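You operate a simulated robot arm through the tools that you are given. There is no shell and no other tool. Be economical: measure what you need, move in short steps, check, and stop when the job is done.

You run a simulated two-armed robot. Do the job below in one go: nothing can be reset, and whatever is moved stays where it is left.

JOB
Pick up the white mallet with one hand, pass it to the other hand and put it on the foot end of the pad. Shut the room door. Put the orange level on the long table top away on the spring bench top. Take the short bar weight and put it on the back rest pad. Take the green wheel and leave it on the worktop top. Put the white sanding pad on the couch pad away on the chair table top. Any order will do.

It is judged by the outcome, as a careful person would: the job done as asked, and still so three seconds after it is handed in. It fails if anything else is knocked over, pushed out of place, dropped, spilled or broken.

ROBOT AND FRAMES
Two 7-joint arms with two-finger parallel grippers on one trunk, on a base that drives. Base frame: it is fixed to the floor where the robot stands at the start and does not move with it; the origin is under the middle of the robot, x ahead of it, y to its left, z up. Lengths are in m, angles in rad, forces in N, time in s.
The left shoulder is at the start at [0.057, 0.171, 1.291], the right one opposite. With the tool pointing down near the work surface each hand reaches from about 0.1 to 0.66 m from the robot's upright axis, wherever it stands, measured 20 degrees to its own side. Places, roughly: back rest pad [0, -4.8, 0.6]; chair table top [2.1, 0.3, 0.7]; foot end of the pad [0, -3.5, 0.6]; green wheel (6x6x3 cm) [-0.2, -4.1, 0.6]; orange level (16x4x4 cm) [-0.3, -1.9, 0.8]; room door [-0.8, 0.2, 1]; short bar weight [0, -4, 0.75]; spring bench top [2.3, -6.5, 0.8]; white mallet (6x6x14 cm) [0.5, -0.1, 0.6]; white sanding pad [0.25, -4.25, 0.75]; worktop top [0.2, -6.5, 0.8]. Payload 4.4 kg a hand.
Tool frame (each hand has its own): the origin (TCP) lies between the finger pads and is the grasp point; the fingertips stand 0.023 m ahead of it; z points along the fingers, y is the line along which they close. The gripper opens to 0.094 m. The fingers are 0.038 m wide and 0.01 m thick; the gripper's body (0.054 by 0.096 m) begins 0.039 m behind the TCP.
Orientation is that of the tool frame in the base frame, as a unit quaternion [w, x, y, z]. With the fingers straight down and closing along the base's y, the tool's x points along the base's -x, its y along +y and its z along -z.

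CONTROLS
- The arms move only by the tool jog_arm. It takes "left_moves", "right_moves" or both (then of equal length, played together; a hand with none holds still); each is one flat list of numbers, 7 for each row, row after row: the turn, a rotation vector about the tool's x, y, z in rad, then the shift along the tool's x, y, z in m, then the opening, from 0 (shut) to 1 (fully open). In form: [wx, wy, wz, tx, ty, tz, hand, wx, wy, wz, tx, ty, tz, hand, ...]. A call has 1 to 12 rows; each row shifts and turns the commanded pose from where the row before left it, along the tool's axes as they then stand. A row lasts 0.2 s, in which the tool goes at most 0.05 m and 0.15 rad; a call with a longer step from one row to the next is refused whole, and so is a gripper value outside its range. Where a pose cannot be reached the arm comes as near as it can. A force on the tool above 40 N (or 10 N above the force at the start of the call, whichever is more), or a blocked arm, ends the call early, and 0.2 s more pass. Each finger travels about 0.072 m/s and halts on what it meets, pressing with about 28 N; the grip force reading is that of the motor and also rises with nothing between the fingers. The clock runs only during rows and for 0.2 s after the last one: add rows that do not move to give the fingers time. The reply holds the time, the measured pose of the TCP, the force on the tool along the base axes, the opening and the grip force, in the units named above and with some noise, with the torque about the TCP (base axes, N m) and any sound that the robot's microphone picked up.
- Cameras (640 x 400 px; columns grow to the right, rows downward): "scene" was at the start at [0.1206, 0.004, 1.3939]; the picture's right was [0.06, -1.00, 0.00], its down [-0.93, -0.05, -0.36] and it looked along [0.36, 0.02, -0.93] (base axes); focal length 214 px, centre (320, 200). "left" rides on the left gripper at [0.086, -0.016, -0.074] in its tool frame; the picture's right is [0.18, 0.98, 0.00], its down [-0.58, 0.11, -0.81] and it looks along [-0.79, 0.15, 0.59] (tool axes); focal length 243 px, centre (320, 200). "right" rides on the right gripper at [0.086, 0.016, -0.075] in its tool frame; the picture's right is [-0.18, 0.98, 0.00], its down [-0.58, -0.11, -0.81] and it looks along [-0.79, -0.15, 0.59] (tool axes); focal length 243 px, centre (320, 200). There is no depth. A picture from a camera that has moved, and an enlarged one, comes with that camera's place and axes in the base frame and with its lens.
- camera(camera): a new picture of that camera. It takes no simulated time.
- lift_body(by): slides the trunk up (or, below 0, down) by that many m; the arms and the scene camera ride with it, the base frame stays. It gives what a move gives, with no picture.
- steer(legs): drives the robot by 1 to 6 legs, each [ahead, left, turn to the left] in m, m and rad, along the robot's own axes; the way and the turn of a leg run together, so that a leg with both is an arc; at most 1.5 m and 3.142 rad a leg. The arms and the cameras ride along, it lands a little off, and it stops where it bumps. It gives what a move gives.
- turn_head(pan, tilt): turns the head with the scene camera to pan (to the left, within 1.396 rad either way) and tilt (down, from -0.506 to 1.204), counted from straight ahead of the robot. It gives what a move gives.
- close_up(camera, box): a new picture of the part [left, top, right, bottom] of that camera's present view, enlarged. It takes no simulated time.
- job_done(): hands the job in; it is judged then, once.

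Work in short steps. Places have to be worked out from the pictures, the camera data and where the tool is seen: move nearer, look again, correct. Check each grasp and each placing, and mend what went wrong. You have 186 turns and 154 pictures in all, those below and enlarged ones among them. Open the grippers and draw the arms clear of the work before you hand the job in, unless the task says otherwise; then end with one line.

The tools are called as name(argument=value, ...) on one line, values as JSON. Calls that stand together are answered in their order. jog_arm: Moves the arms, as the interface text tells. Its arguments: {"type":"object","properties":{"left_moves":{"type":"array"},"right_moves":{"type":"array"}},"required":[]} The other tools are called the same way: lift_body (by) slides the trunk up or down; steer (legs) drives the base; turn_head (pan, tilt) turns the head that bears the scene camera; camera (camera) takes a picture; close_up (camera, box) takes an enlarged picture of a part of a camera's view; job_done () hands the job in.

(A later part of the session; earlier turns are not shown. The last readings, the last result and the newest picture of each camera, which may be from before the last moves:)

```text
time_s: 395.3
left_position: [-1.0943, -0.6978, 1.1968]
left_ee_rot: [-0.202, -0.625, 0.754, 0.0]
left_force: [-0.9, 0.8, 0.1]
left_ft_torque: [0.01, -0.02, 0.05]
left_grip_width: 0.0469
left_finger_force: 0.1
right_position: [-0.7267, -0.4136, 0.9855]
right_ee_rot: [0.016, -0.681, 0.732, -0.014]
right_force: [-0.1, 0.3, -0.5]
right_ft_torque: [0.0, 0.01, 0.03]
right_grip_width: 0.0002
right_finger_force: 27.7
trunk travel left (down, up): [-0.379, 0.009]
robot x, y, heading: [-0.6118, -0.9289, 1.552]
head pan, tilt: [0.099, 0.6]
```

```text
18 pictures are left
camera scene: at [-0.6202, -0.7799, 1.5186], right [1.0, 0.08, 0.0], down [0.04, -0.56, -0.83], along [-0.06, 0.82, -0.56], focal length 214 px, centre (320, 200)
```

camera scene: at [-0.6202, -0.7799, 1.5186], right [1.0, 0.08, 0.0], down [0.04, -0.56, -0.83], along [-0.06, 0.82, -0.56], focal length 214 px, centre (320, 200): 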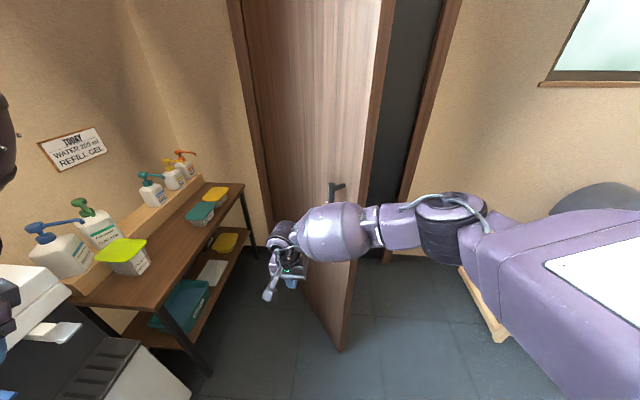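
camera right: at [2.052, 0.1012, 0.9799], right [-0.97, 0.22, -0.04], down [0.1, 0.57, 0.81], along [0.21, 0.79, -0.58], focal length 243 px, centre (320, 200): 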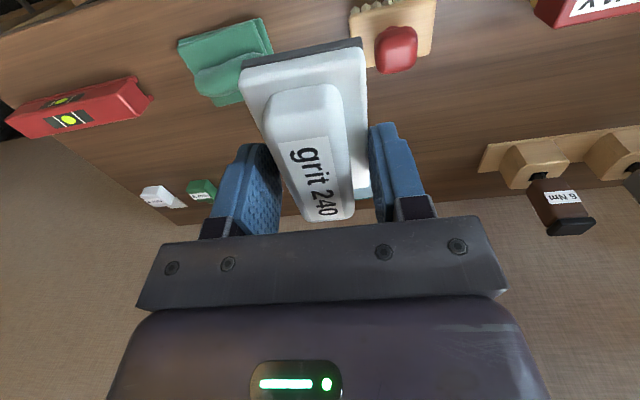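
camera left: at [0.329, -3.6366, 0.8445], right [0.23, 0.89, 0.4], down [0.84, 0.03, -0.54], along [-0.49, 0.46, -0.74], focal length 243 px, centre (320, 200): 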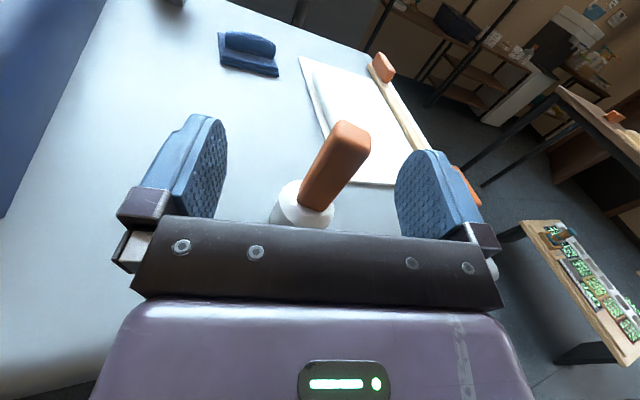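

I see the door's west face and handle; pushing its free end toward +y also closes it. I shift right 12 cm (away from the dispenser) and push forward with the right arm in stages.

steer(legs=[[0, -0.12, 0], [0.3, 0, 0]])

camera(camera="scene")

```text
time_s: 398.1
left_position: [-0.9647, -0.5289, 1.2003]
left_ee_rot: [-0.202, -0.623, 0.755, 0.004]
left_force: [-0.3, 0.1, -0.5]
left_ft_torque: [-0.01, 0.03, -0.02]
left_grip_width: 0.047
left_finger_force: 0.0
right_position: [-0.6016, -0.2592, 0.9848]
right_ee_rot: [0.011, -0.689, 0.725, -0.016]
right_force: [0.5, 0.5, -0.6]
right_ft_torque: [-0.07, 0.02, 0.04]
right_grip_width: 0.0002
right_finger_force: 27.8
trunk travel left (down, up): [-0.379, 0.009]
robot x, y, heading: [-0.4886, -0.7549, 1.543]
head pan, tilt: [0.099, 0.6]
stopped in leg 2: the robot was blocked; the commanded pose is now the measured one
```

```text
17 pictures are left
camera scene: at [-0.4891, -0.616, 1.5195], right [1.0, 0.07, 0.0], down [0.04, -0.56, -0.83], along [-0.06, 0.83, -0.56], focal length 214 px, centre (320, 200)
```

scene: 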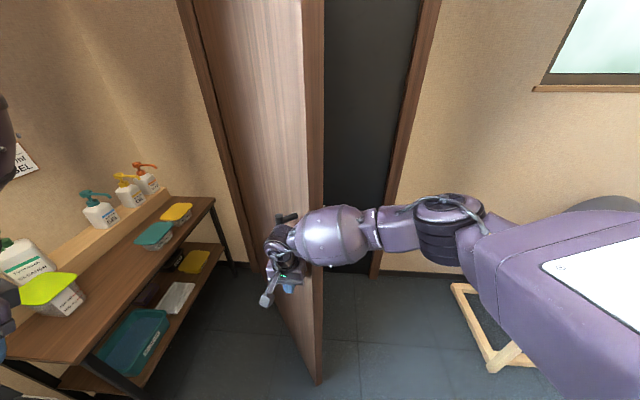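

The forearm seems to rest against the door's free end. I push forward by extending the right arm instead of driving.

jog_arm(right_moves=[0, 0, 0, -0.03, 0, 0, 0, 0, 0, 0, -0.03, 0, 0, 0, 0, 0, 0, -0.03, 0, 0, 0, 0, 0, 0, -0.03, 0, 0, 0, 0, 0, 0, -0.03, 0, 0, 0])

camera(camera="scene")

```text
time_s: 398.6
left_position: [-0.9573, -0.534, 1.203]
left_ee_rot: [-0.201, -0.621, 0.758, 0.007]
left_force: [0.1, -0.5, -0.2]
left_ft_torque: [-0.02, 0.02, -0.01]
left_grip_width: 0.0472
left_finger_force: 0.0
right_position: [-0.592, -0.2464, 0.9848]
right_ee_rot: [0.009, -0.687, 0.726, -0.021]
right_force: [5.1, -14.8, -0.9]
right_ft_torque: [1.12, 0.39, 0.01]
right_grip_width: 0.0
right_finger_force: 27.9
trunk travel left (down, up): [-0.379, 0.009]
robot x, y, heading: [-0.4879, -0.7556, 1.538]
head pan, tilt: [0.099, 0.6]
stopped in row 2 (right hand): the force on the tool passed its limit at 132 N (the readings are from after the stop); the commanded pose is now the measured one
```

```text
16 pictures are left
camera scene: at [-0.4833, -0.6253, 1.5203], right [1.0, 0.07, -0.01], down [0.03, -0.55, -0.83], along [-0.06, 0.83, -0.56], focal length 214 px, centre (320, 200)
```

scene: 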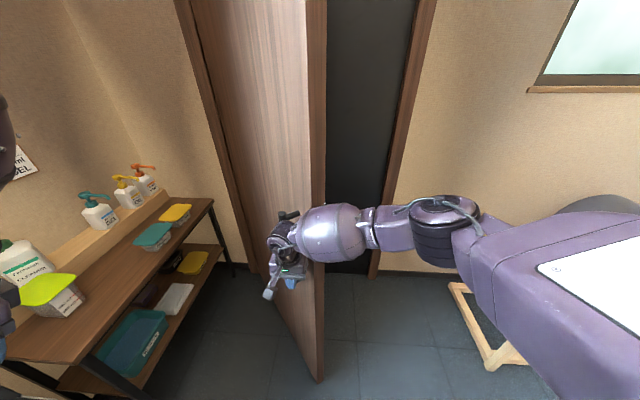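

The hand hit the door's end face. With the robot turned right by 0.6 rad the forearm will trail behind the hand, so the hand can catch the door's outer corner from the west and push NE. I back off, turn, sidestep, and push.

steer(legs=[[-0.1, 0, 0], [0, 0, -0.6], [-0.183, 0.25, 0], [0.178, 0.13, 0], [0.3, 0, 0]])

turn_head(pan=0.5, tilt=0.5)

camera(camera="scene")

```text
time_s: 404.9
left_position: [-1.0609, -0.236, 1.1987]
left_ee_rot: [-0.194, -0.369, 0.907, 0.063]
left_force: [-0.3, -0.5, 0.2]
left_ft_torque: [-0.01, 0.07, 0.0]
left_grip_width: 0.0471
left_finger_force: 0.1
right_position: [-0.5724, -0.2118, 0.9721]
right_ee_rot: [0.006, -0.418, 0.907, -0.044]
right_force: [42.8, -37.1, 36.8]
right_ft_torque: [4.85, 3.1, -2.93]
right_grip_width: 0.0
right_finger_force: 28.2
trunk travel left (down, up): [-0.379, 0.009]
robot x, y, heading: [-0.8035, -0.6934, 0.94]
head pan, tilt: [0.099, 0.6]
stopped in leg 4: the force on the tool passed its limit at 138 N (the readings are from after the stop); the commanded pose is now the measured one
```

```text
time_s: 405.7
left_position: [-1.0616, -0.2387, 1.1992]
left_ee_rot: [-0.193, -0.371, 0.906, 0.063]
left_force: [-0.9, -0.7, -0.1]
left_ft_torque: [0.0, 0.01, -0.02]
left_grip_width: 0.0469
left_finger_force: 0.0
right_position: [-0.5768, -0.2161, 0.9697]
right_ee_rot: [0.001, -0.424, 0.905, -0.045]
right_force: [51.6, -47.7, -0.6]
right_ft_torque: [3.72, 4.05, -3.4]
right_grip_width: 0.0
right_finger_force: 27.5
trunk travel left (down, up): [-0.379, 0.009]
robot x, y, heading: [-0.8037, -0.6922, 0.941]
head pan, tilt: [0.499, 0.499]
```

```text
15 pictures are left
camera scene: at [-0.7516, -0.5636, 1.5281], right [0.99, -0.13, 0.0], down [-0.07, -0.47, -0.88], along [0.11, 0.87, -0.47], focal length 214 px, centre (320, 200)
```

scene: 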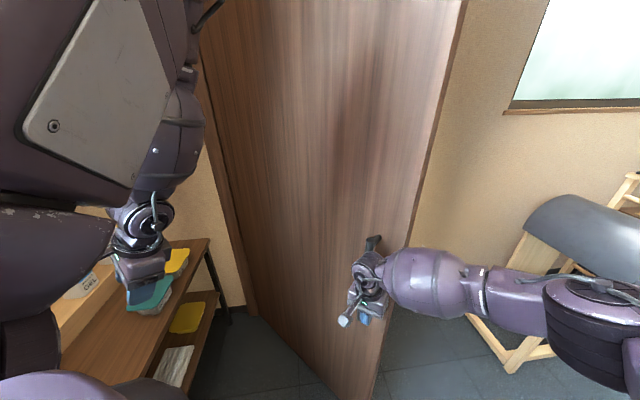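

The hand met the door's handle. I back off 10 cm, shift the hand 15 cm to the left so it faces the door panel behind the handle, then push forward.

steer(legs=[[-0.1, 0, 0]])

jog_arm(right_moves=[0, 0, 0, 0, 0.04, 0, 0, 0, 0, 0, 0, 0.04, 0, 0, 0, 0, 0, 0, 0.04, 0, 0, 0, 0, 0, 0, 0.035, 0, 0])

steer(legs=[[0.25, 0, 0], [0.25, 0, 0]])

camera(camera="scene")

```text
time_s: 406.9
left_position: [-1.1259, -0.3147, 1.1965]
left_ee_rot: [-0.193, -0.371, 0.907, 0.06]
left_force: [0.2, -0.6, 0.6]
left_ft_torque: [-0.02, 0.01, 0.04]
left_grip_width: 0.0471
left_finger_force: 0.1
right_position: [-0.6441, -0.2922, 0.9693]
right_ee_rot: [0.001, -0.427, 0.903, -0.044]
right_force: [0.5, 0.0, 0.1]
right_ft_torque: [0.0, -0.03, 0.01]
right_grip_width: 0.0
right_finger_force: 27.7
trunk travel left (down, up): [-0.379, 0.009]
robot x, y, heading: [-0.8588, -0.7779, 0.939]
head pan, tilt: [0.499, 0.499]
```

```text
time_s: 407.2
left_position: [-1.1258, -0.3153, 1.1966]
left_ee_rot: [-0.194, -0.37, 0.906, 0.059]
left_force: [0.2, 1.9, 0.3]
left_ft_torque: [-0.07, -0.02, -0.02]
left_grip_width: 0.0469
left_finger_force: 0.0
right_position: [-0.6414, -0.2897, 0.9675]
right_ee_rot: [0.004, -0.423, 0.905, -0.051]
right_force: [15.1, -28.4, 14.1]
right_ft_torque: [3.37, 1.59, -0.13]
right_grip_width: 0.0001
right_finger_force: 28.0
trunk travel left (down, up): [-0.379, 0.009]
robot x, y, heading: [-0.8596, -0.7753, 0.941]
head pan, tilt: [0.499, 0.499]
stopped in row 1 (right hand): the force on the tool passed its limit at 74 N (the readings are from after the stop); the commanded pose is now the measured one
```

```text
time_s: 408.0
left_position: [-1.1181, -0.3056, 1.1957]
left_ee_rot: [-0.194, -0.369, 0.907, 0.06]
left_force: [-0.4, 0.6, 0.4]
left_ft_torque: [0.01, 0.01, 0.0]
left_grip_width: 0.0467
left_finger_force: 0.0
right_position: [-0.639, -0.2863, 0.9619]
right_ee_rot: [0.0, -0.426, 0.903, -0.057]
right_force: [1.2, 0.7, 0.1]
right_ft_torque: [0.04, 0.16, -0.1]
right_grip_width: 0.0
right_finger_force: 28.2
trunk travel left (down, up): [-0.379, 0.009]
robot x, y, heading: [-0.8524, -0.7654, 0.934]
head pan, tilt: [0.499, 0.499]
stopped in leg 1: the force on the tool passed its limit at 57 N (the readings are from after the stop); the commanded pose is now the measured one
```

```text
14 pictures are left
camera scene: at [-0.8088, -0.6285, 1.5278], right [0.99, -0.13, 0.0], down [-0.06, -0.47, -0.88], along [0.12, 0.87, -0.48], focal length 214 px, centre (320, 200)
```

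scene: 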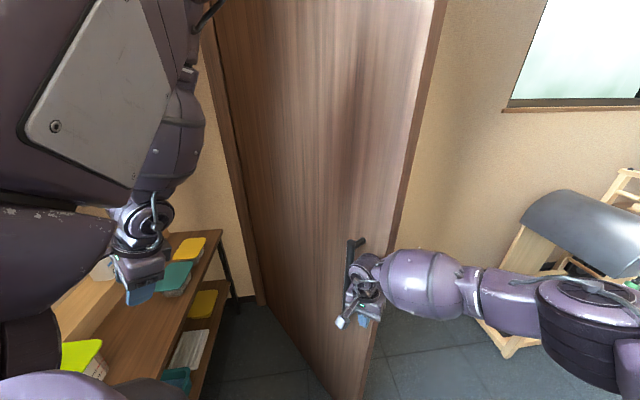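

The door handle sits high (z≈1.15) and my wrist catches it. I lower the right hand by 0.2, then shift it left.

steer(legs=[[-0.06, 0, 0]])

jog_arm(right_moves=[0, 0, 0, 0, 0, 0.045, 0, 0, 0, 0, 0, 0, 0.045, 0, 0, 0, 0, 0, 0, 0.045, 0, 0, 0, 0, 0, 0, 0.045, 0, 0, 0, 0, 0, 0, 0.045, 0, 0, 0, 0, 0, 0.04, 0, 0, 0, 0, 0, 0, 0.04, 0, 0, 0, 0, 0, 0, 0.04, 0, 0])

steer(legs=[[0.3, 0, 0]])

camera(camera="scene")

```text
time_s: 409.0
left_position: [-1.1549, -0.3552, 1.1976]
left_ee_rot: [-0.193, -0.369, 0.907, 0.06]
left_force: [-0.3, -0.3, 0.4]
left_ft_torque: [0.02, -0.03, -0.02]
left_grip_width: 0.0468
left_finger_force: 0.1
right_position: [-0.676, -0.337, 0.9628]
right_ee_rot: [-0.001, -0.428, 0.902, -0.058]
right_force: [0.0, -0.9, 0.4]
right_ft_torque: [0.02, 0.0, 0.0]
right_grip_width: 0.0
right_finger_force: 27.7
trunk travel left (down, up): [-0.379, 0.009]
robot x, y, heading: [-0.8945, -0.8173, 0.942]
head pan, tilt: [0.499, 0.499]
```

```text
time_s: 410.5
left_position: [-1.1534, -0.3547, 1.1979]
left_ee_rot: [-0.195, -0.369, 0.907, 0.058]
left_force: [1.0, -0.8, -1.1]
left_ft_torque: [0.0, 0.05, 0.0]
left_grip_width: 0.047
left_finger_force: 0.2
right_position: [-0.5485, -0.3767, 0.7532]
right_ee_rot: [0.04, -0.35, 0.932, -0.081]
right_force: [-0.2, -0.4, -0.3]
right_ft_torque: [0.02, 0.03, -0.02]
right_grip_width: 0.0
right_finger_force: 27.9
right hand out of reach, approached as far as the arm can: row 5, 6, 7
trunk travel left (down, up): [-0.379, 0.009]
robot x, y, heading: [-0.8896, -0.813, 0.94]
head pan, tilt: [0.499, 0.499]
stopped in row 7 (right hand): the arm was blocked; the commanded pose is now the measured one
```

```text
time_s: 412.5
left_position: [-0.9818, -0.1153, 1.1974]
left_ee_rot: [-0.193, -0.373, 0.906, 0.057]
left_force: [-0.5, 0.9, 0.4]
left_ft_torque: [-0.02, 0.04, -0.04]
left_grip_width: 0.047
left_finger_force: 0.0
right_position: [-0.3785, -0.1375, 0.7533]
right_ee_rot: [0.04, -0.352, 0.931, -0.081]
right_force: [0.6, 0.3, -0.4]
right_ft_torque: [0.0, 0.0, -0.05]
right_grip_width: 0.0003
right_finger_force: 28.2
trunk travel left (down, up): [-0.379, 0.009]
robot x, y, heading: [-0.7162, -0.5734, 0.946]
head pan, tilt: [0.499, 0.499]
```

```text
13 pictures are left
camera scene: at [-0.6716, -0.4373, 1.5276], right [0.99, -0.13, 0.0], down [-0.06, -0.48, -0.88], along [0.11, 0.87, -0.48], focal length 214 px, centre (320, 200)
```

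scene: 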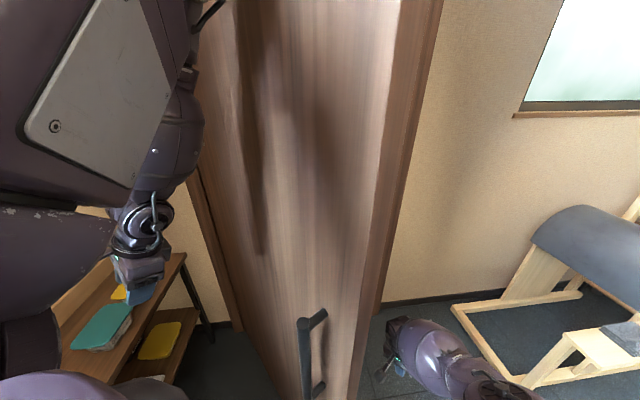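

The robot is now in front of the door's west face with the left hand on that side. Turning right brings the left hand against the panel; then I can strafe it shut. I turn.

steer(legs=[[0, 0, -0.94], [0, 0.15, 0], [0, 0.15, 0]])

turn_head(pan=1.2, tilt=0.4)

camera(camera="scene")

```text
time_s: 418.5
left_position: [-0.5089, 0.2162, 1.1959]
left_ee_rot: [-0.147, 0.074, 0.977, 0.139]
left_force: [-0.8, 0.3, -0.4]
left_ft_torque: [-0.03, 0.01, 0.0]
left_grip_width: 0.0467
left_finger_force: 0.1
right_position: [-0.1652, -0.2842, 0.7544]
right_ee_rot: [0.0, 0.104, 0.99, -0.091]
right_force: [-0.4, 0.6, -0.5]
right_ft_torque: [0.03, 0.01, 0.0]
right_grip_width: 0.0
right_finger_force: 27.5
trunk travel left (down, up): [-0.379, 0.009]
robot x, y, heading: [-0.7221, -0.2701, 0.019]
head pan, tilt: [0.499, 0.499]
```

```text
time_s: 419.5
left_position: [-0.5105, 0.216, 1.196]
left_ee_rot: [-0.147, 0.074, 0.977, 0.139]
left_force: [-0.5, -0.3, -0.2]
left_ft_torque: [-0.01, 0.02, 0.0]
left_grip_width: 0.0469
left_finger_force: 0.1
right_position: [-0.1653, -0.2857, 0.7544]
right_ee_rot: [0.001, 0.104, 0.99, -0.092]
right_force: [-0.6, 0.1, 0.6]
right_ft_torque: [0.0, -0.01, 0.0]
right_grip_width: 0.0
right_finger_force: 27.7
trunk travel left (down, up): [-0.379, 0.009]
robot x, y, heading: [-0.7206, -0.2712, 0.013]
head pan, tilt: [1.201, 0.4]
```

```text
12 pictures are left
camera scene: at [-0.631, -0.1843, 1.5368], right [0.94, -0.35, 0.0], down [-0.14, -0.36, -0.92], along [0.32, 0.86, -0.39], focal length 214 px, centre (320, 200)
```

scene: 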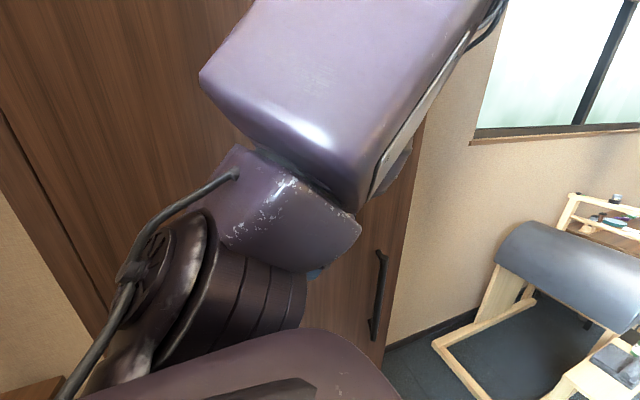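

The door is swinging shut under the left arm. I continue sidestepping toward the wall.

steer(legs=[[0, 0.08, 0], [0, 0.06, 0], [0, 0.06, 0]])

camera(camera="scene")

```text
time_s: 422.5
left_position: [-0.5139, 0.417, 1.1975]
left_ee_rot: [-0.147, 0.074, 0.977, 0.138]
left_force: [-0.5, 0.1, -0.6]
left_ft_torque: [0.02, -0.02, -0.01]
left_grip_width: 0.0468
left_finger_force: 0.1
right_position: [-0.1678, -0.0841, 0.754]
right_ee_rot: [0.001, 0.105, 0.99, -0.092]
right_force: [0.5, 0.6, -0.1]
right_ft_torque: [-0.04, -0.03, -0.01]
right_grip_width: 0.0
right_finger_force: 27.7
trunk travel left (down, up): [-0.379, 0.009]
robot x, y, heading: [-0.7242, -0.0728, 0.013]
head pan, tilt: [1.201, 0.4]
```

```text
11 pictures are left
camera scene: at [-0.6343, 0.0165, 1.5368], right [0.94, -0.35, 0.0], down [-0.14, -0.37, -0.92], along [0.32, 0.86, -0.39], focal length 214 px, centre (320, 200)
```

scene: 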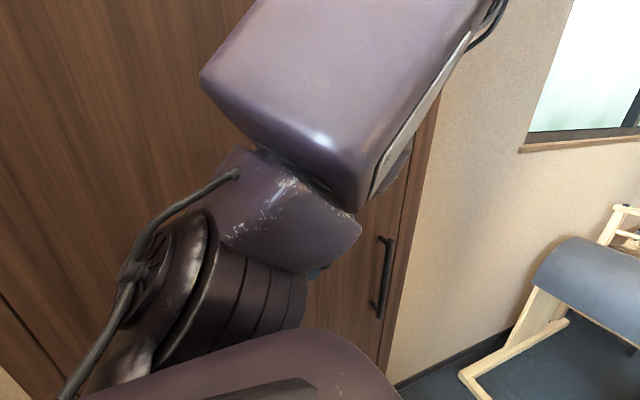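

Nearly shut: the frame strip shows right beside the panel. I push gently until it stops.

steer(legs=[[0, 0.05, 0], [0, 0.04, 0], [0, 0.04, 0]])

camera(camera="scene")

```text
time_s: 423.8
left_position: [-0.5147, 0.4598, 1.1961]
left_ee_rot: [-0.148, 0.077, 0.977, 0.136]
left_force: [2.4, -14.0, 4.4]
left_ft_torque: [0.07, 0.06, 0.17]
left_grip_width: 0.0421
left_finger_force: 0.0
right_position: [-0.1677, -0.038, 0.7542]
right_ee_rot: [-0.001, 0.106, 0.99, -0.091]
right_force: [-0.2, -0.3, 0.5]
right_ft_torque: [0.01, -0.03, 0.0]
right_grip_width: 0.0
right_finger_force: 28.2
trunk travel left (down, up): [-0.379, 0.009]
robot x, y, heading: [-0.7201, -0.0247, 0.015]
head pan, tilt: [1.201, 0.4]
stopped in leg 1: the force on the tool passed its limit at 43 N (the readings are from after the stop); the commanded pose is now the measured one
```

```text
10 pictures are left
camera scene: at [-0.6344, 0.0639, 1.537], right [0.94, -0.35, 0.0], down [-0.14, -0.36, -0.92], along [0.32, 0.86, -0.39], focal length 214 px, centre (320, 200)
```

scene: 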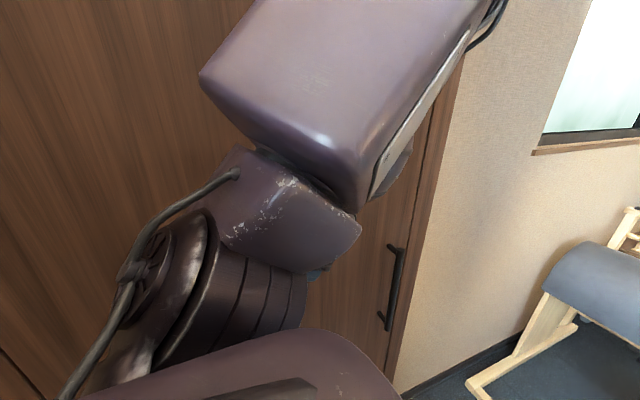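

Contact force with the panel in its frame. One more firm push to be sure, then back away and check.

steer(legs=[[0, 0.03, 0]])

steer(legs=[[0, -0.7, 0]])

turn_head(pan=1.39, tilt=0.2)

camera(camera="scene")

```text
time_s: 424.6
left_position: [-0.5148, 0.4599, 1.1957]
left_ee_rot: [-0.147, 0.078, 0.977, 0.131]
left_force: [3.3, -17.4, 12.1]
left_ft_torque: [0.42, 0.25, 0.2]
left_grip_width: 0.0413
left_finger_force: 0.1
right_position: [-0.1677, -0.0337, 0.7541]
right_ee_rot: [-0.001, 0.108, 0.99, -0.091]
right_force: [0.1, 0.9, 0.2]
right_ft_torque: [-0.03, -0.02, -0.02]
right_grip_width: 0.0
right_finger_force: 27.6
trunk travel left (down, up): [-0.379, 0.009]
robot x, y, heading: [-0.7242, -0.0141, 0.01]
head pan, tilt: [1.201, 0.4]
stopped in leg 1: the force on the tool passed its limit at 55 N (the readings are from after the stop); the commanded pose is now the measured one
```

```text
time_s: 431.1
left_position: [-0.5093, -0.2297, 1.194]
left_ee_rot: [-0.147, 0.072, 0.978, 0.129]
left_force: [0.4, 0.0, -0.5]
left_ft_torque: [0.01, 0.01, -0.03]
left_grip_width: 0.0467
left_finger_force: 0.1
right_position: [-0.1565, -0.7209, 0.7539]
right_ee_rot: [0.001, 0.102, 0.99, -0.093]
right_force: [-0.6, 1.1, 0.5]
right_ft_torque: [0.03, -0.05, 0.0]
right_grip_width: 0.0003
right_finger_force: 27.3
trunk travel left (down, up): [-0.379, 0.009]
robot x, y, heading: [-0.7119, -0.7078, 0.02]
head pan, tilt: [1.201, 0.4]
```

```text
time_s: 431.9
left_position: [-0.5082, -0.2293, 1.1939]
left_ee_rot: [-0.148, 0.072, 0.978, 0.13]
left_force: [0.6, 0.5, -0.1]
left_ft_torque: [-0.02, 0.0, 0.0]
left_grip_width: 0.0469
left_finger_force: 0.0
right_position: [-0.1567, -0.7206, 0.7535]
right_ee_rot: [0.001, 0.101, 0.991, -0.093]
right_force: [0.0, -0.3, 0.4]
right_ft_torque: [0.04, 0.03, 0.0]
right_grip_width: 0.0
right_finger_force: 28.4
trunk travel left (down, up): [-0.379, 0.009]
robot x, y, heading: [-0.7116, -0.7131, 0.023]
head pan, tilt: [1.389, 0.201]
```

```text
9 pictures are left
camera scene: at [-0.6406, -0.6167, 1.5553], right [0.99, -0.16, 0.0], down [-0.03, -0.2, -0.98], along [0.16, 0.97, -0.2], focal length 214 px, centre (320, 200)
```

scene: 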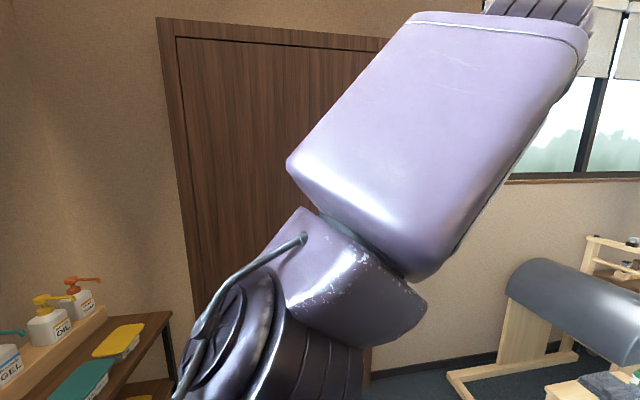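

The door is shut. Last job: the orange level, which I now place at about (-0.255, -1.88) with top z≈0.755 (long axis roughly along y). I straighten and raise the right hand, then sidestep down to the table's west end.

jog_arm(right_moves=[-0.094, 0, -0.111, 0, 0, -0.03, 1, -0.094, 0, -0.111, 0, 0, -0.03, 1, 0, 0, 0, 0.02, -0.02, -0.04, 1, 0, 0, 0, 0.02, -0.02, -0.04, 1, 0, 0, 0, 0.02, -0.02, -0.04, 1, 0, 0, 0, 0.02, -0.02, -0.03, 1])

steer(legs=[[-0.03, -1.03, -0.02]])

turn_head(pan=-0.2, tilt=0.9)

camera(camera="scene")

```text
time_s: 433.3
left_position: [-0.5088, -0.2295, 1.1933]
left_ee_rot: [-0.148, 0.072, 0.978, 0.13]
left_force: [-0.6, -0.6, 0.0]
left_ft_torque: [0.0, -0.01, -0.03]
left_grip_width: 0.0471
left_finger_force: 0.0
right_position: [-0.2346, -0.7953, 0.9637]
right_ee_rot: [0.001, -0.009, 1.0, 0.002]
right_force: [-1.1, -0.2, -0.5]
right_ft_torque: [0.02, 0.0, 0.03]
right_grip_width: 0.0941
right_finger_force: 0.1
trunk travel left (down, up): [-0.379, 0.009]
robot x, y, heading: [-0.7126, -0.7108, 0.017]
head pan, tilt: [1.389, 0.201]
```

```text
time_s: 439.4
left_position: [-0.5202, -0.9242, 1.1949]
left_ee_rot: [-0.148, 0.07, 0.978, 0.129]
left_force: [-1.1, 1.2, -0.2]
left_ft_torque: [0.0, -0.02, 0.01]
left_grip_width: 0.0471
left_finger_force: 0.0
right_position: [-0.2406, -1.4878, 0.9629]
right_ee_rot: [0.001, -0.012, 1.0, 0.001]
right_force: [-1.0, 0.1, 0.3]
right_ft_torque: [-0.01, -0.03, -0.02]
right_grip_width: 0.0939
right_finger_force: 0.0
trunk travel left (down, up): [-0.379, 0.009]
robot x, y, heading: [-0.7211, -1.4069, 0.027]
head pan, tilt: [1.389, 0.201]
stopped in leg 1: the robot was blocked; the commanded pose is now the measured one
```

```text
time_s: 441.1
left_position: [-0.519, -0.9222, 1.1946]
left_ee_rot: [-0.149, 0.069, 0.978, 0.129]
left_force: [-0.4, 0.2, 0.4]
left_ft_torque: [-0.02, 0.0, -0.01]
left_grip_width: 0.0469
left_finger_force: 0.1
right_position: [-0.2406, -1.4871, 0.9622]
right_ee_rot: [0.0, -0.011, 1.0, 0.001]
right_force: [-0.2, -0.1, -0.2]
right_ft_torque: [0.0, -0.03, 0.0]
right_grip_width: 0.094
right_finger_force: 0.1
trunk travel left (down, up): [-0.379, 0.009]
robot x, y, heading: [-0.7219, -1.4096, 0.027]
head pan, tilt: [-0.201, 0.901]
```

```text
8 pictures are left
camera scene: at [-0.5893, -1.4162, 1.4938], right [-0.17, -0.99, 0.0], down [-0.77, 0.13, -0.62], along [0.61, -0.11, -0.78], focal length 214 px, centre (320, 200)
```

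scene: 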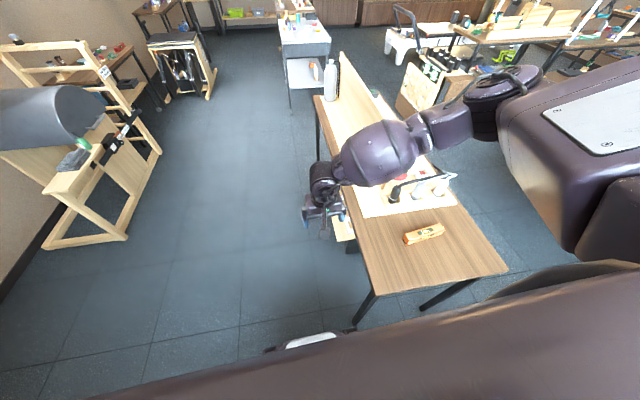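

Base corner met the table leg at (-0.405, -1.69). I step back 9 cm, continue sideways, and yaw the hand so it closes across the level.

steer(legs=[[-0.09, 0.02, 0], [0, -0.36, -0.03]])

jog_arm(right_moves=[0, 0, 0.143, 0, 0, 0, 1, 0, 0, 0.143, 0, 0, 0, 1, 0, 0, 0.143, 0, 0, 0, 1, 0, 0, 0.143, 0, 0, 0, 1, 0, 0, 0.143, 0, 0, 0, 1, 0, 0, 0.143, 0, 0, 0, 1, 0, 0, 0.143, 0, 0, 0, 1, 0, 0, 0.143, 0, 0, 0, 1, 0, 0, 0.143, 0, 0, 0, 1, 0, 0, 0.143, 0, 0, 0, 1])

```text
time_s: 445.6
left_position: [-0.5907, -1.2788, 1.1943]
left_ee_rot: [-0.145, 0.087, 0.977, 0.131]
left_force: [0.5, 0.2, 0.8]
left_ft_torque: [-0.02, 0.0, 0.0]
left_grip_width: 0.0468
left_finger_force: 0.0
right_position: [-0.3325, -1.8518, 0.9635]
right_ee_rot: [0.001, 0.007, 1.0, 0.001]
right_force: [-1.2, -0.3, -0.2]
right_ft_torque: [0.0, 0.03, 0.02]
right_grip_width: 0.0938
right_finger_force: 0.0
trunk travel left (down, up): [-0.379, 0.009]
robot x, y, heading: [-0.8073, -1.7522, -0.009]
head pan, tilt: [-0.201, 0.901]
```

```text
time_s: 447.8
left_position: [-0.5911, -1.2772, 1.1926]
left_ee_rot: [-0.147, 0.088, 0.976, 0.133]
left_force: [-0.3, 0.0, -0.2]
left_ft_torque: [0.01, 0.02, 0.0]
left_grip_width: 0.0468
left_finger_force: 0.1
right_position: [-0.3322, -1.8516, 0.9621]
right_ee_rot: [0.0, 0.661, 0.75, 0.002]
right_force: [-0.7, -0.6, -0.7]
right_ft_torque: [0.05, -0.02, 0.01]
right_grip_width: 0.0938
right_finger_force: 0.1
trunk travel left (down, up): [-0.379, 0.009]
robot x, y, heading: [-0.8047, -1.7496, -0.01]
head pan, tilt: [-0.201, 0.901]
```

Aligned with the level's axis. I move above it and down to z≈0.85 and look.

jog_arm(right_moves=[0, 0, 0, -0.0193, 0.0253, 0.035, 1, 0, 0, 0, -0.0193, 0.0253, 0.035, 1, 0, 0, 0, -0.0193, 0.0253, 0.035, 1])

camera(camera="right")

```text
time_s: 448.6
left_position: [-0.5886, -1.278, 1.1934]
left_ee_rot: [-0.147, 0.088, 0.976, 0.132]
left_force: [-0.1, 0.1, 0.1]
left_ft_torque: [-0.02, 0.06, 0.0]
left_grip_width: 0.0469
left_finger_force: 0.1
right_position: [-0.2507, -1.899, 0.8581]
right_ee_rot: [0.0, 0.661, 0.75, 0.001]
right_force: [0.2, -0.2, -0.1]
right_ft_torque: [-0.01, 0.02, 0.0]
right_grip_width: 0.0941
right_finger_force: 0.1
trunk travel left (down, up): [-0.379, 0.009]
robot x, y, heading: [-0.8079, -1.7486, -0.011]
head pan, tilt: [-0.201, 0.901]
```

```text
7 pictures are left
camera right: at [-0.2452, -1.8106, 0.9347], right [1.0, -0.06, 0.0], down [-0.03, -0.59, 0.81], along [-0.05, -0.8, -0.59], focal length 243 px, centre (320, 200)
```

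right: 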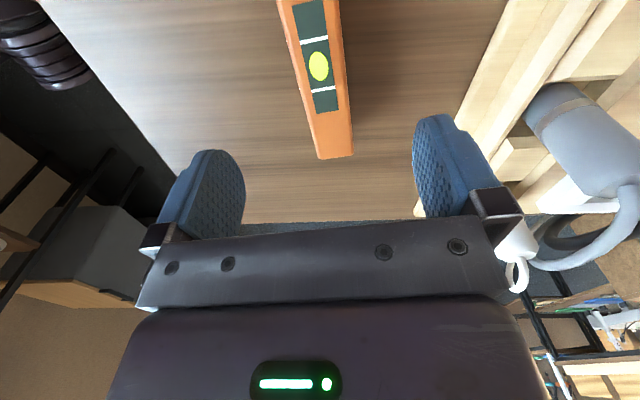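

The level's vial (its centre) is at (-0.252, -1.892), right under the hand. I descend, close and lift.

jog_arm(right_moves=[0, 0, 0, 0, 0, 0.04, 0.9, 0, 0, 0, 0.004, 0, 0.04, 0.9, 0, 0, 0, 0, 0, 0.034, 0.9, 0, 0, 0, 0, 0, 0, 0.5, 0, 0, 0, 0, 0, 0, 0, 0, 0, 0, 0, 0, 0, 0, 0, 0, 0, 0, 0, 0, 0])

jog_arm(right_moves=[0, 0, 0, 0, 0, -0.03, 0, 0, 0, 0, 0, 0, -0.045, 0, 0, 0, 0, 0, 0, -0.045, 0, 0, 0, 0, 0, 0, -0.045, 0, 0, 0, 0, 0, -0.03, -0.035, 0])

```text
time_s: 449.4
left_position: [-0.5901, -1.2772, 1.1938]
left_ee_rot: [-0.145, 0.088, 0.977, 0.132]
left_force: [-0.1, -0.1, -0.3]
left_ft_torque: [0.0, 0.03, -0.04]
left_grip_width: 0.0471
left_finger_force: 0.0
right_position: [-0.2495, -1.8931, 0.7636]
right_ee_rot: [-0.002, 0.661, 0.75, 0.001]
right_force: [-0.4, 0.8, 2.7]
right_ft_torque: [-0.1, -0.02, 0.0]
right_grip_width: 0.0827
right_finger_force: 0.1
trunk travel left (down, up): [-0.379, 0.009]
robot x, y, heading: [-0.8098, -1.75, -0.009]
head pan, tilt: [-0.201, 0.901]
stopped in row 3 (right hand): the force on the tool passed its limit at 111 N (the readings are from after the stop); the commanded pose is now the measured one
```

```text
time_s: 450.6
left_position: [-0.5904, -1.2794, 1.1951]
left_ee_rot: [-0.147, 0.088, 0.976, 0.133]
left_force: [-0.5, 0.1, 0.2]
left_ft_torque: [0.01, -0.05, 0.01]
left_grip_width: 0.047
left_finger_force: 0.1
right_position: [-0.2786, -1.8997, 0.9646]
right_ee_rot: [0.0, 0.661, 0.751, 0.001]
right_force: [-1.0, -0.6, 1.0]
right_ft_torque: [0.03, -0.02, 0.01]
right_grip_width: 0.0001
right_finger_force: 28.3
trunk travel left (down, up): [-0.379, 0.009]
robot x, y, heading: [-0.8048, -1.7529, -0.005]
head pan, tilt: [-0.201, 0.901]
```

The fingertips touched the table top (so it is at z≈0.74), and the hand closed empty on the way up. I check the level.

jog_arm(right_moves=[0, 0, 0, 0, 0.028, 0.04, 1, 0, 0, 0, 0, 0, 0.045, 1, 0, 0, 0, 0, 0, 0, 1, 0, 0, 0, 0, 0, 0, 1])

camera(camera="right")

```text
time_s: 451.6
left_position: [-0.5897, -1.2781, 1.1945]
left_ee_rot: [-0.147, 0.088, 0.976, 0.132]
left_force: [0.7, 0.7, 0.0]
left_ft_torque: [0.0, -0.01, 0.03]
left_grip_width: 0.0471
left_finger_force: 0.1
right_position: [-0.2524, -1.8974, 0.8757]
right_ee_rot: [-0.001, 0.661, 0.75, -0.001]
right_force: [-0.5, 0.3, -0.4]
right_ft_torque: [0.03, 0.01, -0.02]
right_grip_width: 0.094
right_finger_force: 0.1
trunk travel left (down, up): [-0.379, 0.009]
robot x, y, heading: [-0.8066, -1.7557, -0.007]
head pan, tilt: [-0.201, 0.901]
```

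```text
6 pictures are left
camera right: at [-0.2465, -1.8083, 0.9522], right [1.0, -0.06, 0.0], down [-0.03, -0.59, 0.81], along [-0.05, -0.8, -0.59], focal length 243 px, centre (320, 200)
```

right: 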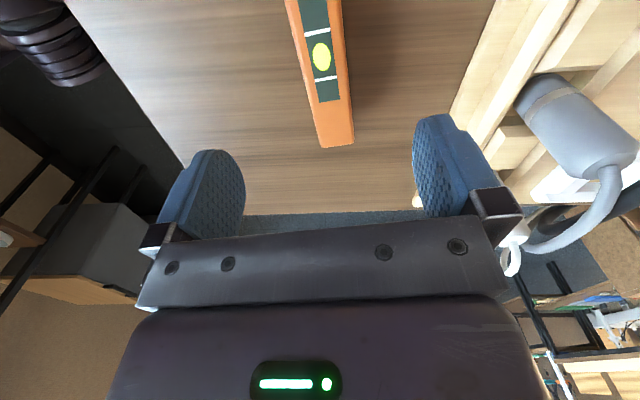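

The level is untouched. I re-centre, descend to z≈0.770, and close.

jog_arm(right_moves=[0, 0, 0, 0.013, 0, 0.035, 1, 0, 0, 0, 0, 0, 0.04, 1, 0, 0, 0, 0, 0, 0.028, 1, 0, 0, 0, 0, 0, 0, 0.5, 0, 0, 0, 0, 0, 0, 0, 0, 0, 0, 0, 0, 0, 0, 0, 0, 0, 0, 0, 0, 0])

```text
time_s: 453.2
left_position: [-0.5898, -1.2779, 1.194]
left_ee_rot: [-0.147, 0.088, 0.976, 0.132]
left_force: [0.2, -0.8, 0.1]
left_ft_torque: [0.02, -0.03, 0.01]
left_grip_width: 0.0473
left_finger_force: 0.1
right_position: [-0.2531, -1.8833, 0.7737]
right_ee_rot: [-0.002, 0.661, 0.75, 0.0]
right_force: [0.4, 0.3, -0.7]
right_ft_torque: [-0.03, -0.05, 0.02]
right_grip_width: 0.0318
right_finger_force: 27.8
trunk travel left (down, up): [-0.379, 0.009]
robot x, y, heading: [-0.8061, -1.754, -0.007]
head pan, tilt: [-0.201, 0.901]
```

Level gripped (0.032). I lift it, draw it in, and start the drive back around toward the far bench.

jog_arm(right_moves=[0, 0, 0, 0, 0, -0.04, 0, 0, 0, 0, 0, 0, -0.045, 0, 0, 0, 0, 0, 0, -0.045, 0, 0, 0, 0, 0, -0.03, -0.035, 0, 0, 0, 0, 0, -0.04, -0.02, 0])

steer(legs=[[0, 0.8, 0], [1.12, 0, 0], [1.11, 0, 0], [0, 0, -1.35]])

```text
time_s: 454.4
left_position: [-0.5891, -1.2782, 1.1948]
left_ee_rot: [-0.147, 0.088, 0.976, 0.132]
left_force: [-0.1, -0.3, 0.0]
left_ft_torque: [0.02, 0.02, 0.01]
left_grip_width: 0.0471
left_finger_force: 0.1
right_position: [-0.3236, -1.8904, 0.9582]
right_ee_rot: [-0.002, 0.661, 0.75, 0.0]
right_force: [0.1, 0.4, -1.9]
right_ft_torque: [0.0, -0.02, 0.01]
right_grip_width: 0.0314
right_finger_force: 28.2
trunk travel left (down, up): [-0.379, 0.009]
robot x, y, heading: [-0.8092, -1.7488, -0.006]
head pan, tilt: [-0.201, 0.901]
```

```text
time_s: 475.6
left_position: [1.9118, -1.0226, 1.1946]
left_ee_rot: [-0.034, 0.673, 0.713, 0.194]
left_force: [0.7, 0.6, 0.3]
left_ft_torque: [0.02, -0.02, 0.03]
left_grip_width: 0.0469
left_finger_force: 0.1
right_position: [1.3813, -1.4284, 0.9589]
right_ee_rot: [0.0, 0.983, 0.182, 0.001]
right_force: [0.5, 0.3, -1.8]
right_ft_torque: [0.01, 0.0, 0.0]
right_grip_width: 0.0316
right_finger_force: 28.2
trunk travel left (down, up): [-0.379, 0.009]
robot x, y, heading: [1.4019, -0.92, -1.34]
head pan, tilt: [-0.201, 0.901]
```

On track. Next the passage, corridor beside the couch, down to the far end.

steer(legs=[[1.294, -0.3, 0], [0, 0, -0.23], [0.33, -0.03, 0], [0, -0.58, 0], [1.5, 0, 0], [1.3, 0, 0]])

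turn_head(pan=0.6, tilt=0.6)

camera(camera="scene")

```text
time_s: 503.1
left_position: [1.3171, -5.5938, 1.1935]
left_ee_rot: [-0.012, 0.748, 0.634, 0.197]
left_force: [0.3, -0.5, -0.3]
left_ft_torque: [0.0, -0.03, 0.01]
left_grip_width: 0.0472
left_finger_force: 0.0
right_position: [0.7076, -5.8706, 0.9576]
right_ee_rot: [-0.001, 0.998, 0.071, 0.001]
right_force: [-0.2, 0.6, -0.9]
right_ft_torque: [-0.01, -0.03, 0.0]
right_grip_width: 0.0316
right_finger_force: 28.6
trunk travel left (down, up): [-0.379, 0.009]
robot x, y, heading: [0.8382, -5.3794, -1.564]
head pan, tilt: [-0.201, 0.901]
```

```text
time_s: 504.3
left_position: [1.3164, -5.5945, 1.1947]
left_ee_rot: [-0.012, 0.748, 0.633, 0.197]
left_force: [0.6, -0.3, -0.4]
left_ft_torque: [-0.01, -0.04, 0.02]
left_grip_width: 0.0471
left_finger_force: 0.1
right_position: [0.7072, -5.8704, 0.9587]
right_ee_rot: [0.0, 0.997, 0.071, 0.001]
right_force: [-1.5, 0.6, -1.9]
right_ft_torque: [0.02, -0.01, -0.01]
right_grip_width: 0.0316
right_finger_force: 28.0
trunk travel left (down, up): [-0.379, 0.009]
robot x, y, heading: [0.8385, -5.3817, -1.562]
head pan, tilt: [0.6, 0.6]
```

```text
5 pictures are left
camera scene: at [0.8876, -5.5125, 1.5186], right [-0.82, -0.57, 0.0], down [-0.32, 0.46, -0.82], along [0.47, -0.68, -0.57], focal length 214 px, centre (320, 200)
```

scene: 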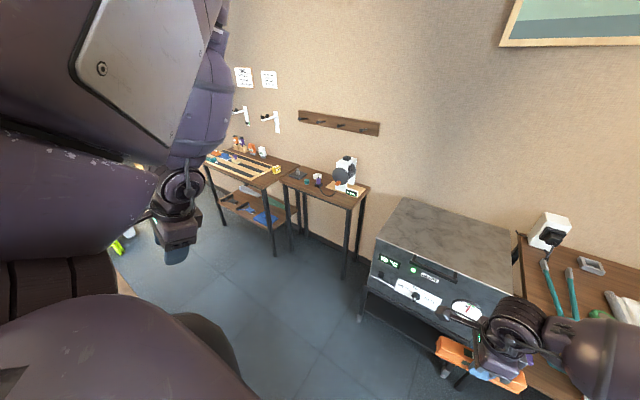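

The spring bench (x≈1.87–2.55, front y≈-6.29) is the one with the wooden rack. I drive along in front of the tables to it.

steer(legs=[[0.4, 0, 0], [0, 0.65, 0], [0, 0.65, 0]])

turn_head(pan=0.0, tilt=0.8)

camera(camera="scene")

```text
time_s: 510.6
left_position: [1.7722, -5.982, 1.1928]
left_ee_rot: [-0.014, 0.743, 0.639, 0.197]
left_force: [0.6, -1.0, 0.1]
left_ft_torque: [-0.01, 0.02, 0.03]
left_grip_width: 0.0472
left_finger_force: 0.1
right_position: [1.1685, -6.2654, 0.9571]
right_ee_rot: [-0.002, 0.997, 0.079, 0.0]
right_force: [0.0, 0.3, -1.6]
right_ft_torque: [-0.02, -0.02, -0.02]
right_grip_width: 0.0316
right_finger_force: 27.9
trunk travel left (down, up): [-0.379, 0.009]
robot x, y, heading: [1.2875, -5.7767, -1.553]
head pan, tilt: [0.6, 0.6]
stopped in leg 2: the robot was blocked; the commanded pose is now the measured one
```

```text
time_s: 511.6
left_position: [1.7714, -5.9815, 1.1936]
left_ee_rot: [-0.013, 0.744, 0.639, 0.197]
left_force: [0.8, -0.5, -0.6]
left_ft_torque: [0.04, 0.03, 0.01]
left_grip_width: 0.047
left_finger_force: 0.2
right_position: [1.167, -6.2665, 0.9578]
right_ee_rot: [-0.001, 0.997, 0.078, 0.001]
right_force: [-0.1, 0.0, -1.9]
right_ft_torque: [0.03, 0.04, -0.03]
right_grip_width: 0.0316
right_finger_force: 28.2
trunk travel left (down, up): [-0.379, 0.009]
robot x, y, heading: [1.2891, -5.7746, -1.549]
head pan, tilt: [0.0, 0.799]
```

```text
4 pictures are left
camera scene: at [1.2922, -5.9145, 1.5017], right [-1.0, -0.02, 0.0], down [-0.01, 0.72, -0.7], along [0.01, -0.7, -0.72], focal length 214 px, centre (320, 200)
```

scene: 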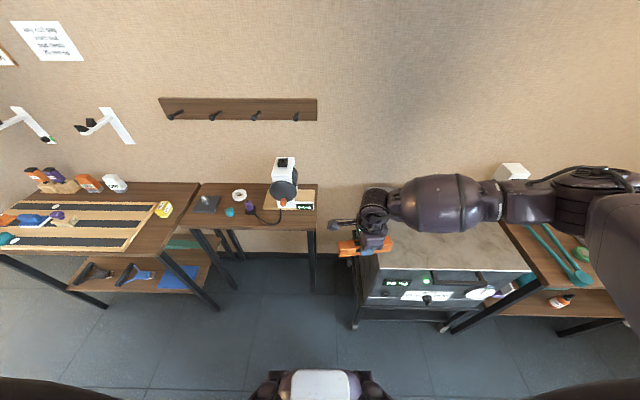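

The base corner touched the table behind; the benches' fronts are at y≈-6.33, so I can go further forward. I yaw the hand back so the level points forward, then move on.

jog_arm(right_moves=[0, 0, -0.143, 0, 0, 0, 0, 0, 0, -0.143, 0, 0, 0, 0, 0, 0, -0.143, 0, 0, 0, 0, 0, 0, -0.143, 0, 0, 0, 0, 0, 0, -0.143, 0, 0, 0, 0, 0, 0, -0.143, 0, 0, 0, 0, 0, 0, -0.143, 0, 0, 0, 0, 0, 0, -0.143, 0, 0, 0, 0, 0, 0, -0.143, 0, 0, 0, 0, 0, 0, -0.143, 0, 0, 0, 0])

steer(legs=[[0.13, -0.02, -0.02], [0, 0.4, 0], [0, 0.375, 0]])

```text
time_s: 513.8
left_position: [1.7719, -5.981, 1.1929]
left_ee_rot: [-0.013, 0.744, 0.639, 0.197]
left_force: [0.5, -0.3, 0.2]
left_ft_torque: [0.02, -0.02, -0.04]
left_grip_width: 0.0471
left_finger_force: 0.1
right_position: [1.1678, -6.2666, 0.959]
right_ee_rot: [0.0, 0.7, 0.714, 0.001]
right_force: [-0.1, 0.6, -2.3]
right_ft_torque: [0.01, -0.02, 0.0]
right_grip_width: 0.032
right_finger_force: 27.9
trunk travel left (down, up): [-0.379, 0.009]
robot x, y, heading: [1.2877, -5.7788, -1.555]
head pan, tilt: [0.0, 0.799]
```

```text
time_s: 522.2
left_position: [2.5249, -6.1198, 1.1941]
left_ee_rot: [-0.012, 0.749, 0.633, 0.196]
left_force: [0.9, 0.4, -0.2]
left_ft_torque: [0.03, -0.01, 0.0]
left_grip_width: 0.047
left_finger_force: 0.0
right_position: [1.9158, -6.3931, 0.9591]
right_ee_rot: [-0.001, 0.708, 0.707, 0.001]
right_force: [0.3, 0.3, -1.7]
right_ft_torque: [0.02, -0.02, 0.01]
right_grip_width: 0.0315
right_finger_force: 27.8
trunk travel left (down, up): [-0.379, 0.009]
robot x, y, heading: [2.0479, -5.9072, -1.567]
head pan, tilt: [0.0, 0.799]
```

In front of the spring bench. I look at the top.

close_up(camera="scene", box=[220, 150, 460, 300])

```text
2.67 times, centred on (340, 225) of scene
camera zoom: at [2.0471, -6.0444, 1.5017], right [-1.0, 0.0, 0.0], down [0.0, 0.72, -0.7], along [0.0, -0.7, -0.72], focal length 572 px, centre (267, 133)
```

zoom: 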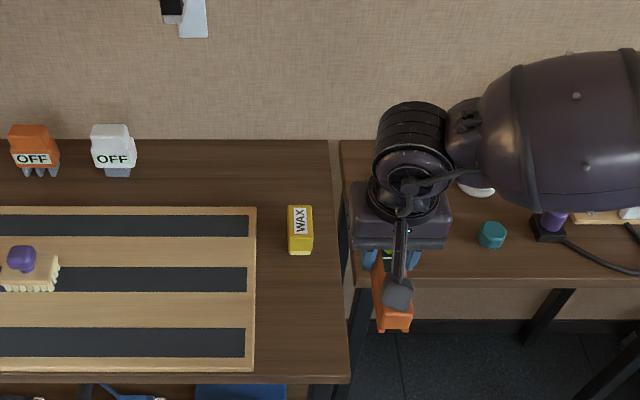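

The free strip is x 1.947–2.062, from the front edge (y≈-6.32) to the wax box (y≈-6.50): just room for the level lengthwise at (2.002, -6.408). I move over and come down to 0.85.

jog_arm(right_moves=[0, 0, 0, -0.007, 0.043, 0, 0, 0, 0, 0, -0.008, 0.043, 0, 0, 0, 0, 0, 0, 0, 0.04, 0, 0, 0, 0, 0, 0, 0.04, 0, 0, 0, 0, 0, 0, 0.025, 0])

close_up(camera="scene", box=[220, 150, 460, 300])

```text
time_s: 523.4
left_position: [2.5251, -6.1198, 1.1941]
left_ee_rot: [-0.011, 0.749, 0.632, 0.197]
left_force: [-0.7, 0.1, -1.3]
left_ft_torque: [-0.04, 0.05, -0.03]
left_grip_width: 0.0471
left_finger_force: 0.0
right_position: [2.001, -6.4082, 0.8527]
right_ee_rot: [0.0, 0.708, 0.706, 0.001]
right_force: [0.3, -0.5, -1.1]
right_ft_torque: [-0.03, 0.02, 0.01]
right_grip_width: 0.0317
right_finger_force: 28.0
trunk travel left (down, up): [-0.379, 0.009]
robot x, y, heading: [2.0465, -5.9078, -1.568]
head pan, tilt: [0.0, 0.799]
```

```text
2.67 times, centred on (340, 225) of scene
camera zoom: at [2.0466, -6.0445, 1.5017], right [-1.0, 0.0, 0.0], down [0.0, 0.72, -0.7], along [0.0, -0.7, -0.72], focal length 572 px, centre (267, 133)
```

zoom: 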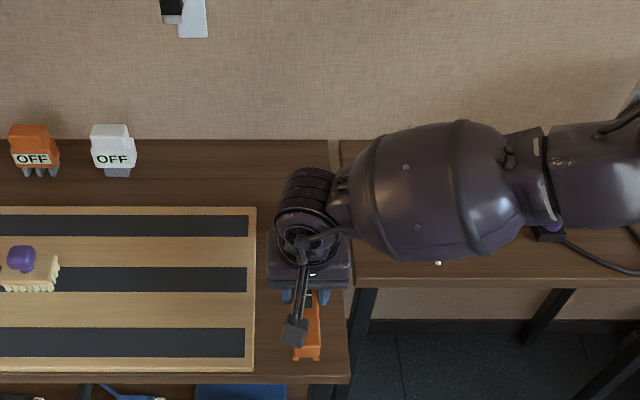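

The level's front end is at y≈-6.33, so I bring it 6 mm nearer and lower to contact.

jog_arm(right_moves=[0, 0, 0, 0.006, 0, 0.02, 0, 0, 0, 0, 0, 0, 0.01, 0, 0, 0, 0, 0, 0, 0.006, 0, 0, 0, 0, 0, 0, 0.005, 0])

```text
time_s: 524.4
left_position: [2.5254, -6.1198, 1.1947]
left_ee_rot: [-0.012, 0.749, 0.633, 0.197]
left_force: [-0.4, 1.0, -0.1]
left_ft_torque: [0.0, -0.02, 0.03]
left_grip_width: 0.0467
left_finger_force: 0.0
right_position: [2.0027, -6.4027, 0.814]
right_ee_rot: [0.0, 0.708, 0.706, 0.001]
right_force: [-1.0, 0.8, -1.3]
right_ft_torque: [-0.01, 0.02, -0.01]
right_grip_width: 0.0318
right_finger_force: 27.5
trunk travel left (down, up): [-0.379, 0.009]
robot x, y, heading: [2.0463, -5.9064, -1.568]
head pan, tilt: [0.0, 0.799]
```

jog_arm(right_moves=[0, 0, 0, 0, 0, 0.005, 0, 0, 0, 0, 0, 0, 0.005, 0, 0, 0, 0, 0, 0, 0.005, 0, 0, 0, 0, 0, 0, 0.004, 0])

```text
time_s: 525.4
left_position: [2.5256, -6.1192, 1.1935]
left_ee_rot: [-0.011, 0.749, 0.632, 0.197]
left_force: [-0.7, 1.1, -0.9]
left_ft_torque: [0.01, 0.01, -0.01]
left_grip_width: 0.0468
left_finger_force: 0.1
right_position: [2.0024, -6.4013, 0.7951]
right_ee_rot: [0.0, 0.708, 0.707, 0.002]
right_force: [-1.4, 0.7, 1.8]
right_ft_torque: [-0.25, 0.09, -0.06]
right_grip_width: 0.0318
right_finger_force: 28.5
trunk travel left (down, up): [-0.379, 0.009]
robot x, y, heading: [2.0448, -5.9047, -1.569]
head pan, tilt: [0.0, 0.799]
```

Contact begins (force turned upward). I settle 3 mm more, release and rise.

jog_arm(right_moves=[0, 0, 0, 0, 0, 0.003, 0, 0, 0, 0, 0, 0, 0, 0.4, 0, 0, 0, 0, 0, 0, 0.6, 0, 0, 0, 0, 0, 0, 0.6, 0, 0, 0, 0, 0, -0.03, 0.6, 0, 0, 0, 0, 0, -0.045, 0.6, 0, 0, 0, 0, 0, -0.045, 0.6, 0, 0, 0, 0.04, 0, -0.02, 0.6, 0, 0, 0, 0.045, 0, 0, 0.6, 0, 0, 0, 0.045, 0, 0, 0.6])

camera(camera="scene")

```text
time_s: 527.6
left_position: [2.5253, -6.1187, 1.195]
left_ee_rot: [-0.011, 0.749, 0.633, 0.196]
left_force: [-0.1, 0.0, -0.9]
left_ft_torque: [0.01, 0.01, 0.0]
left_grip_width: 0.047
left_finger_force: 0.1
right_position: [2.0018, -6.2713, 0.9298]
right_ee_rot: [0.001, 0.708, 0.707, 0.001]
right_force: [-0.4, 0.0, -0.5]
right_ft_torque: [-0.02, -0.01, -0.01]
right_grip_width: 0.0563
right_finger_force: 0.1
trunk travel left (down, up): [-0.379, 0.009]
robot x, y, heading: [2.0439, -5.9077, -1.566]
head pan, tilt: [0.0, 0.799]
```

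```text
1 pictures are left
camera scene: at [2.0467, -6.0434, 1.5018], right [-1.0, 0.0, 0.0], down [0.0, 0.72, -0.7], along [0.0, -0.7, -0.72], focal length 214 px, centre (320, 200)
```

scene: 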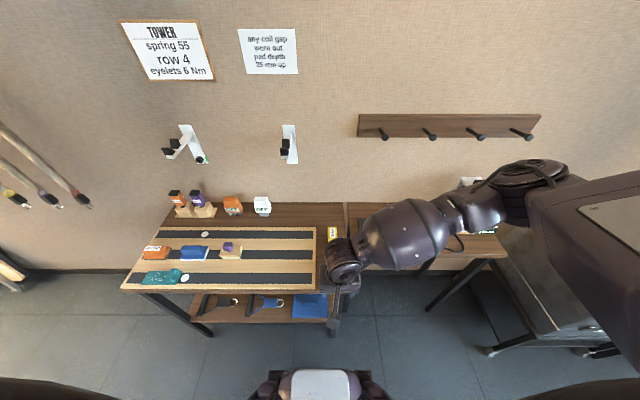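

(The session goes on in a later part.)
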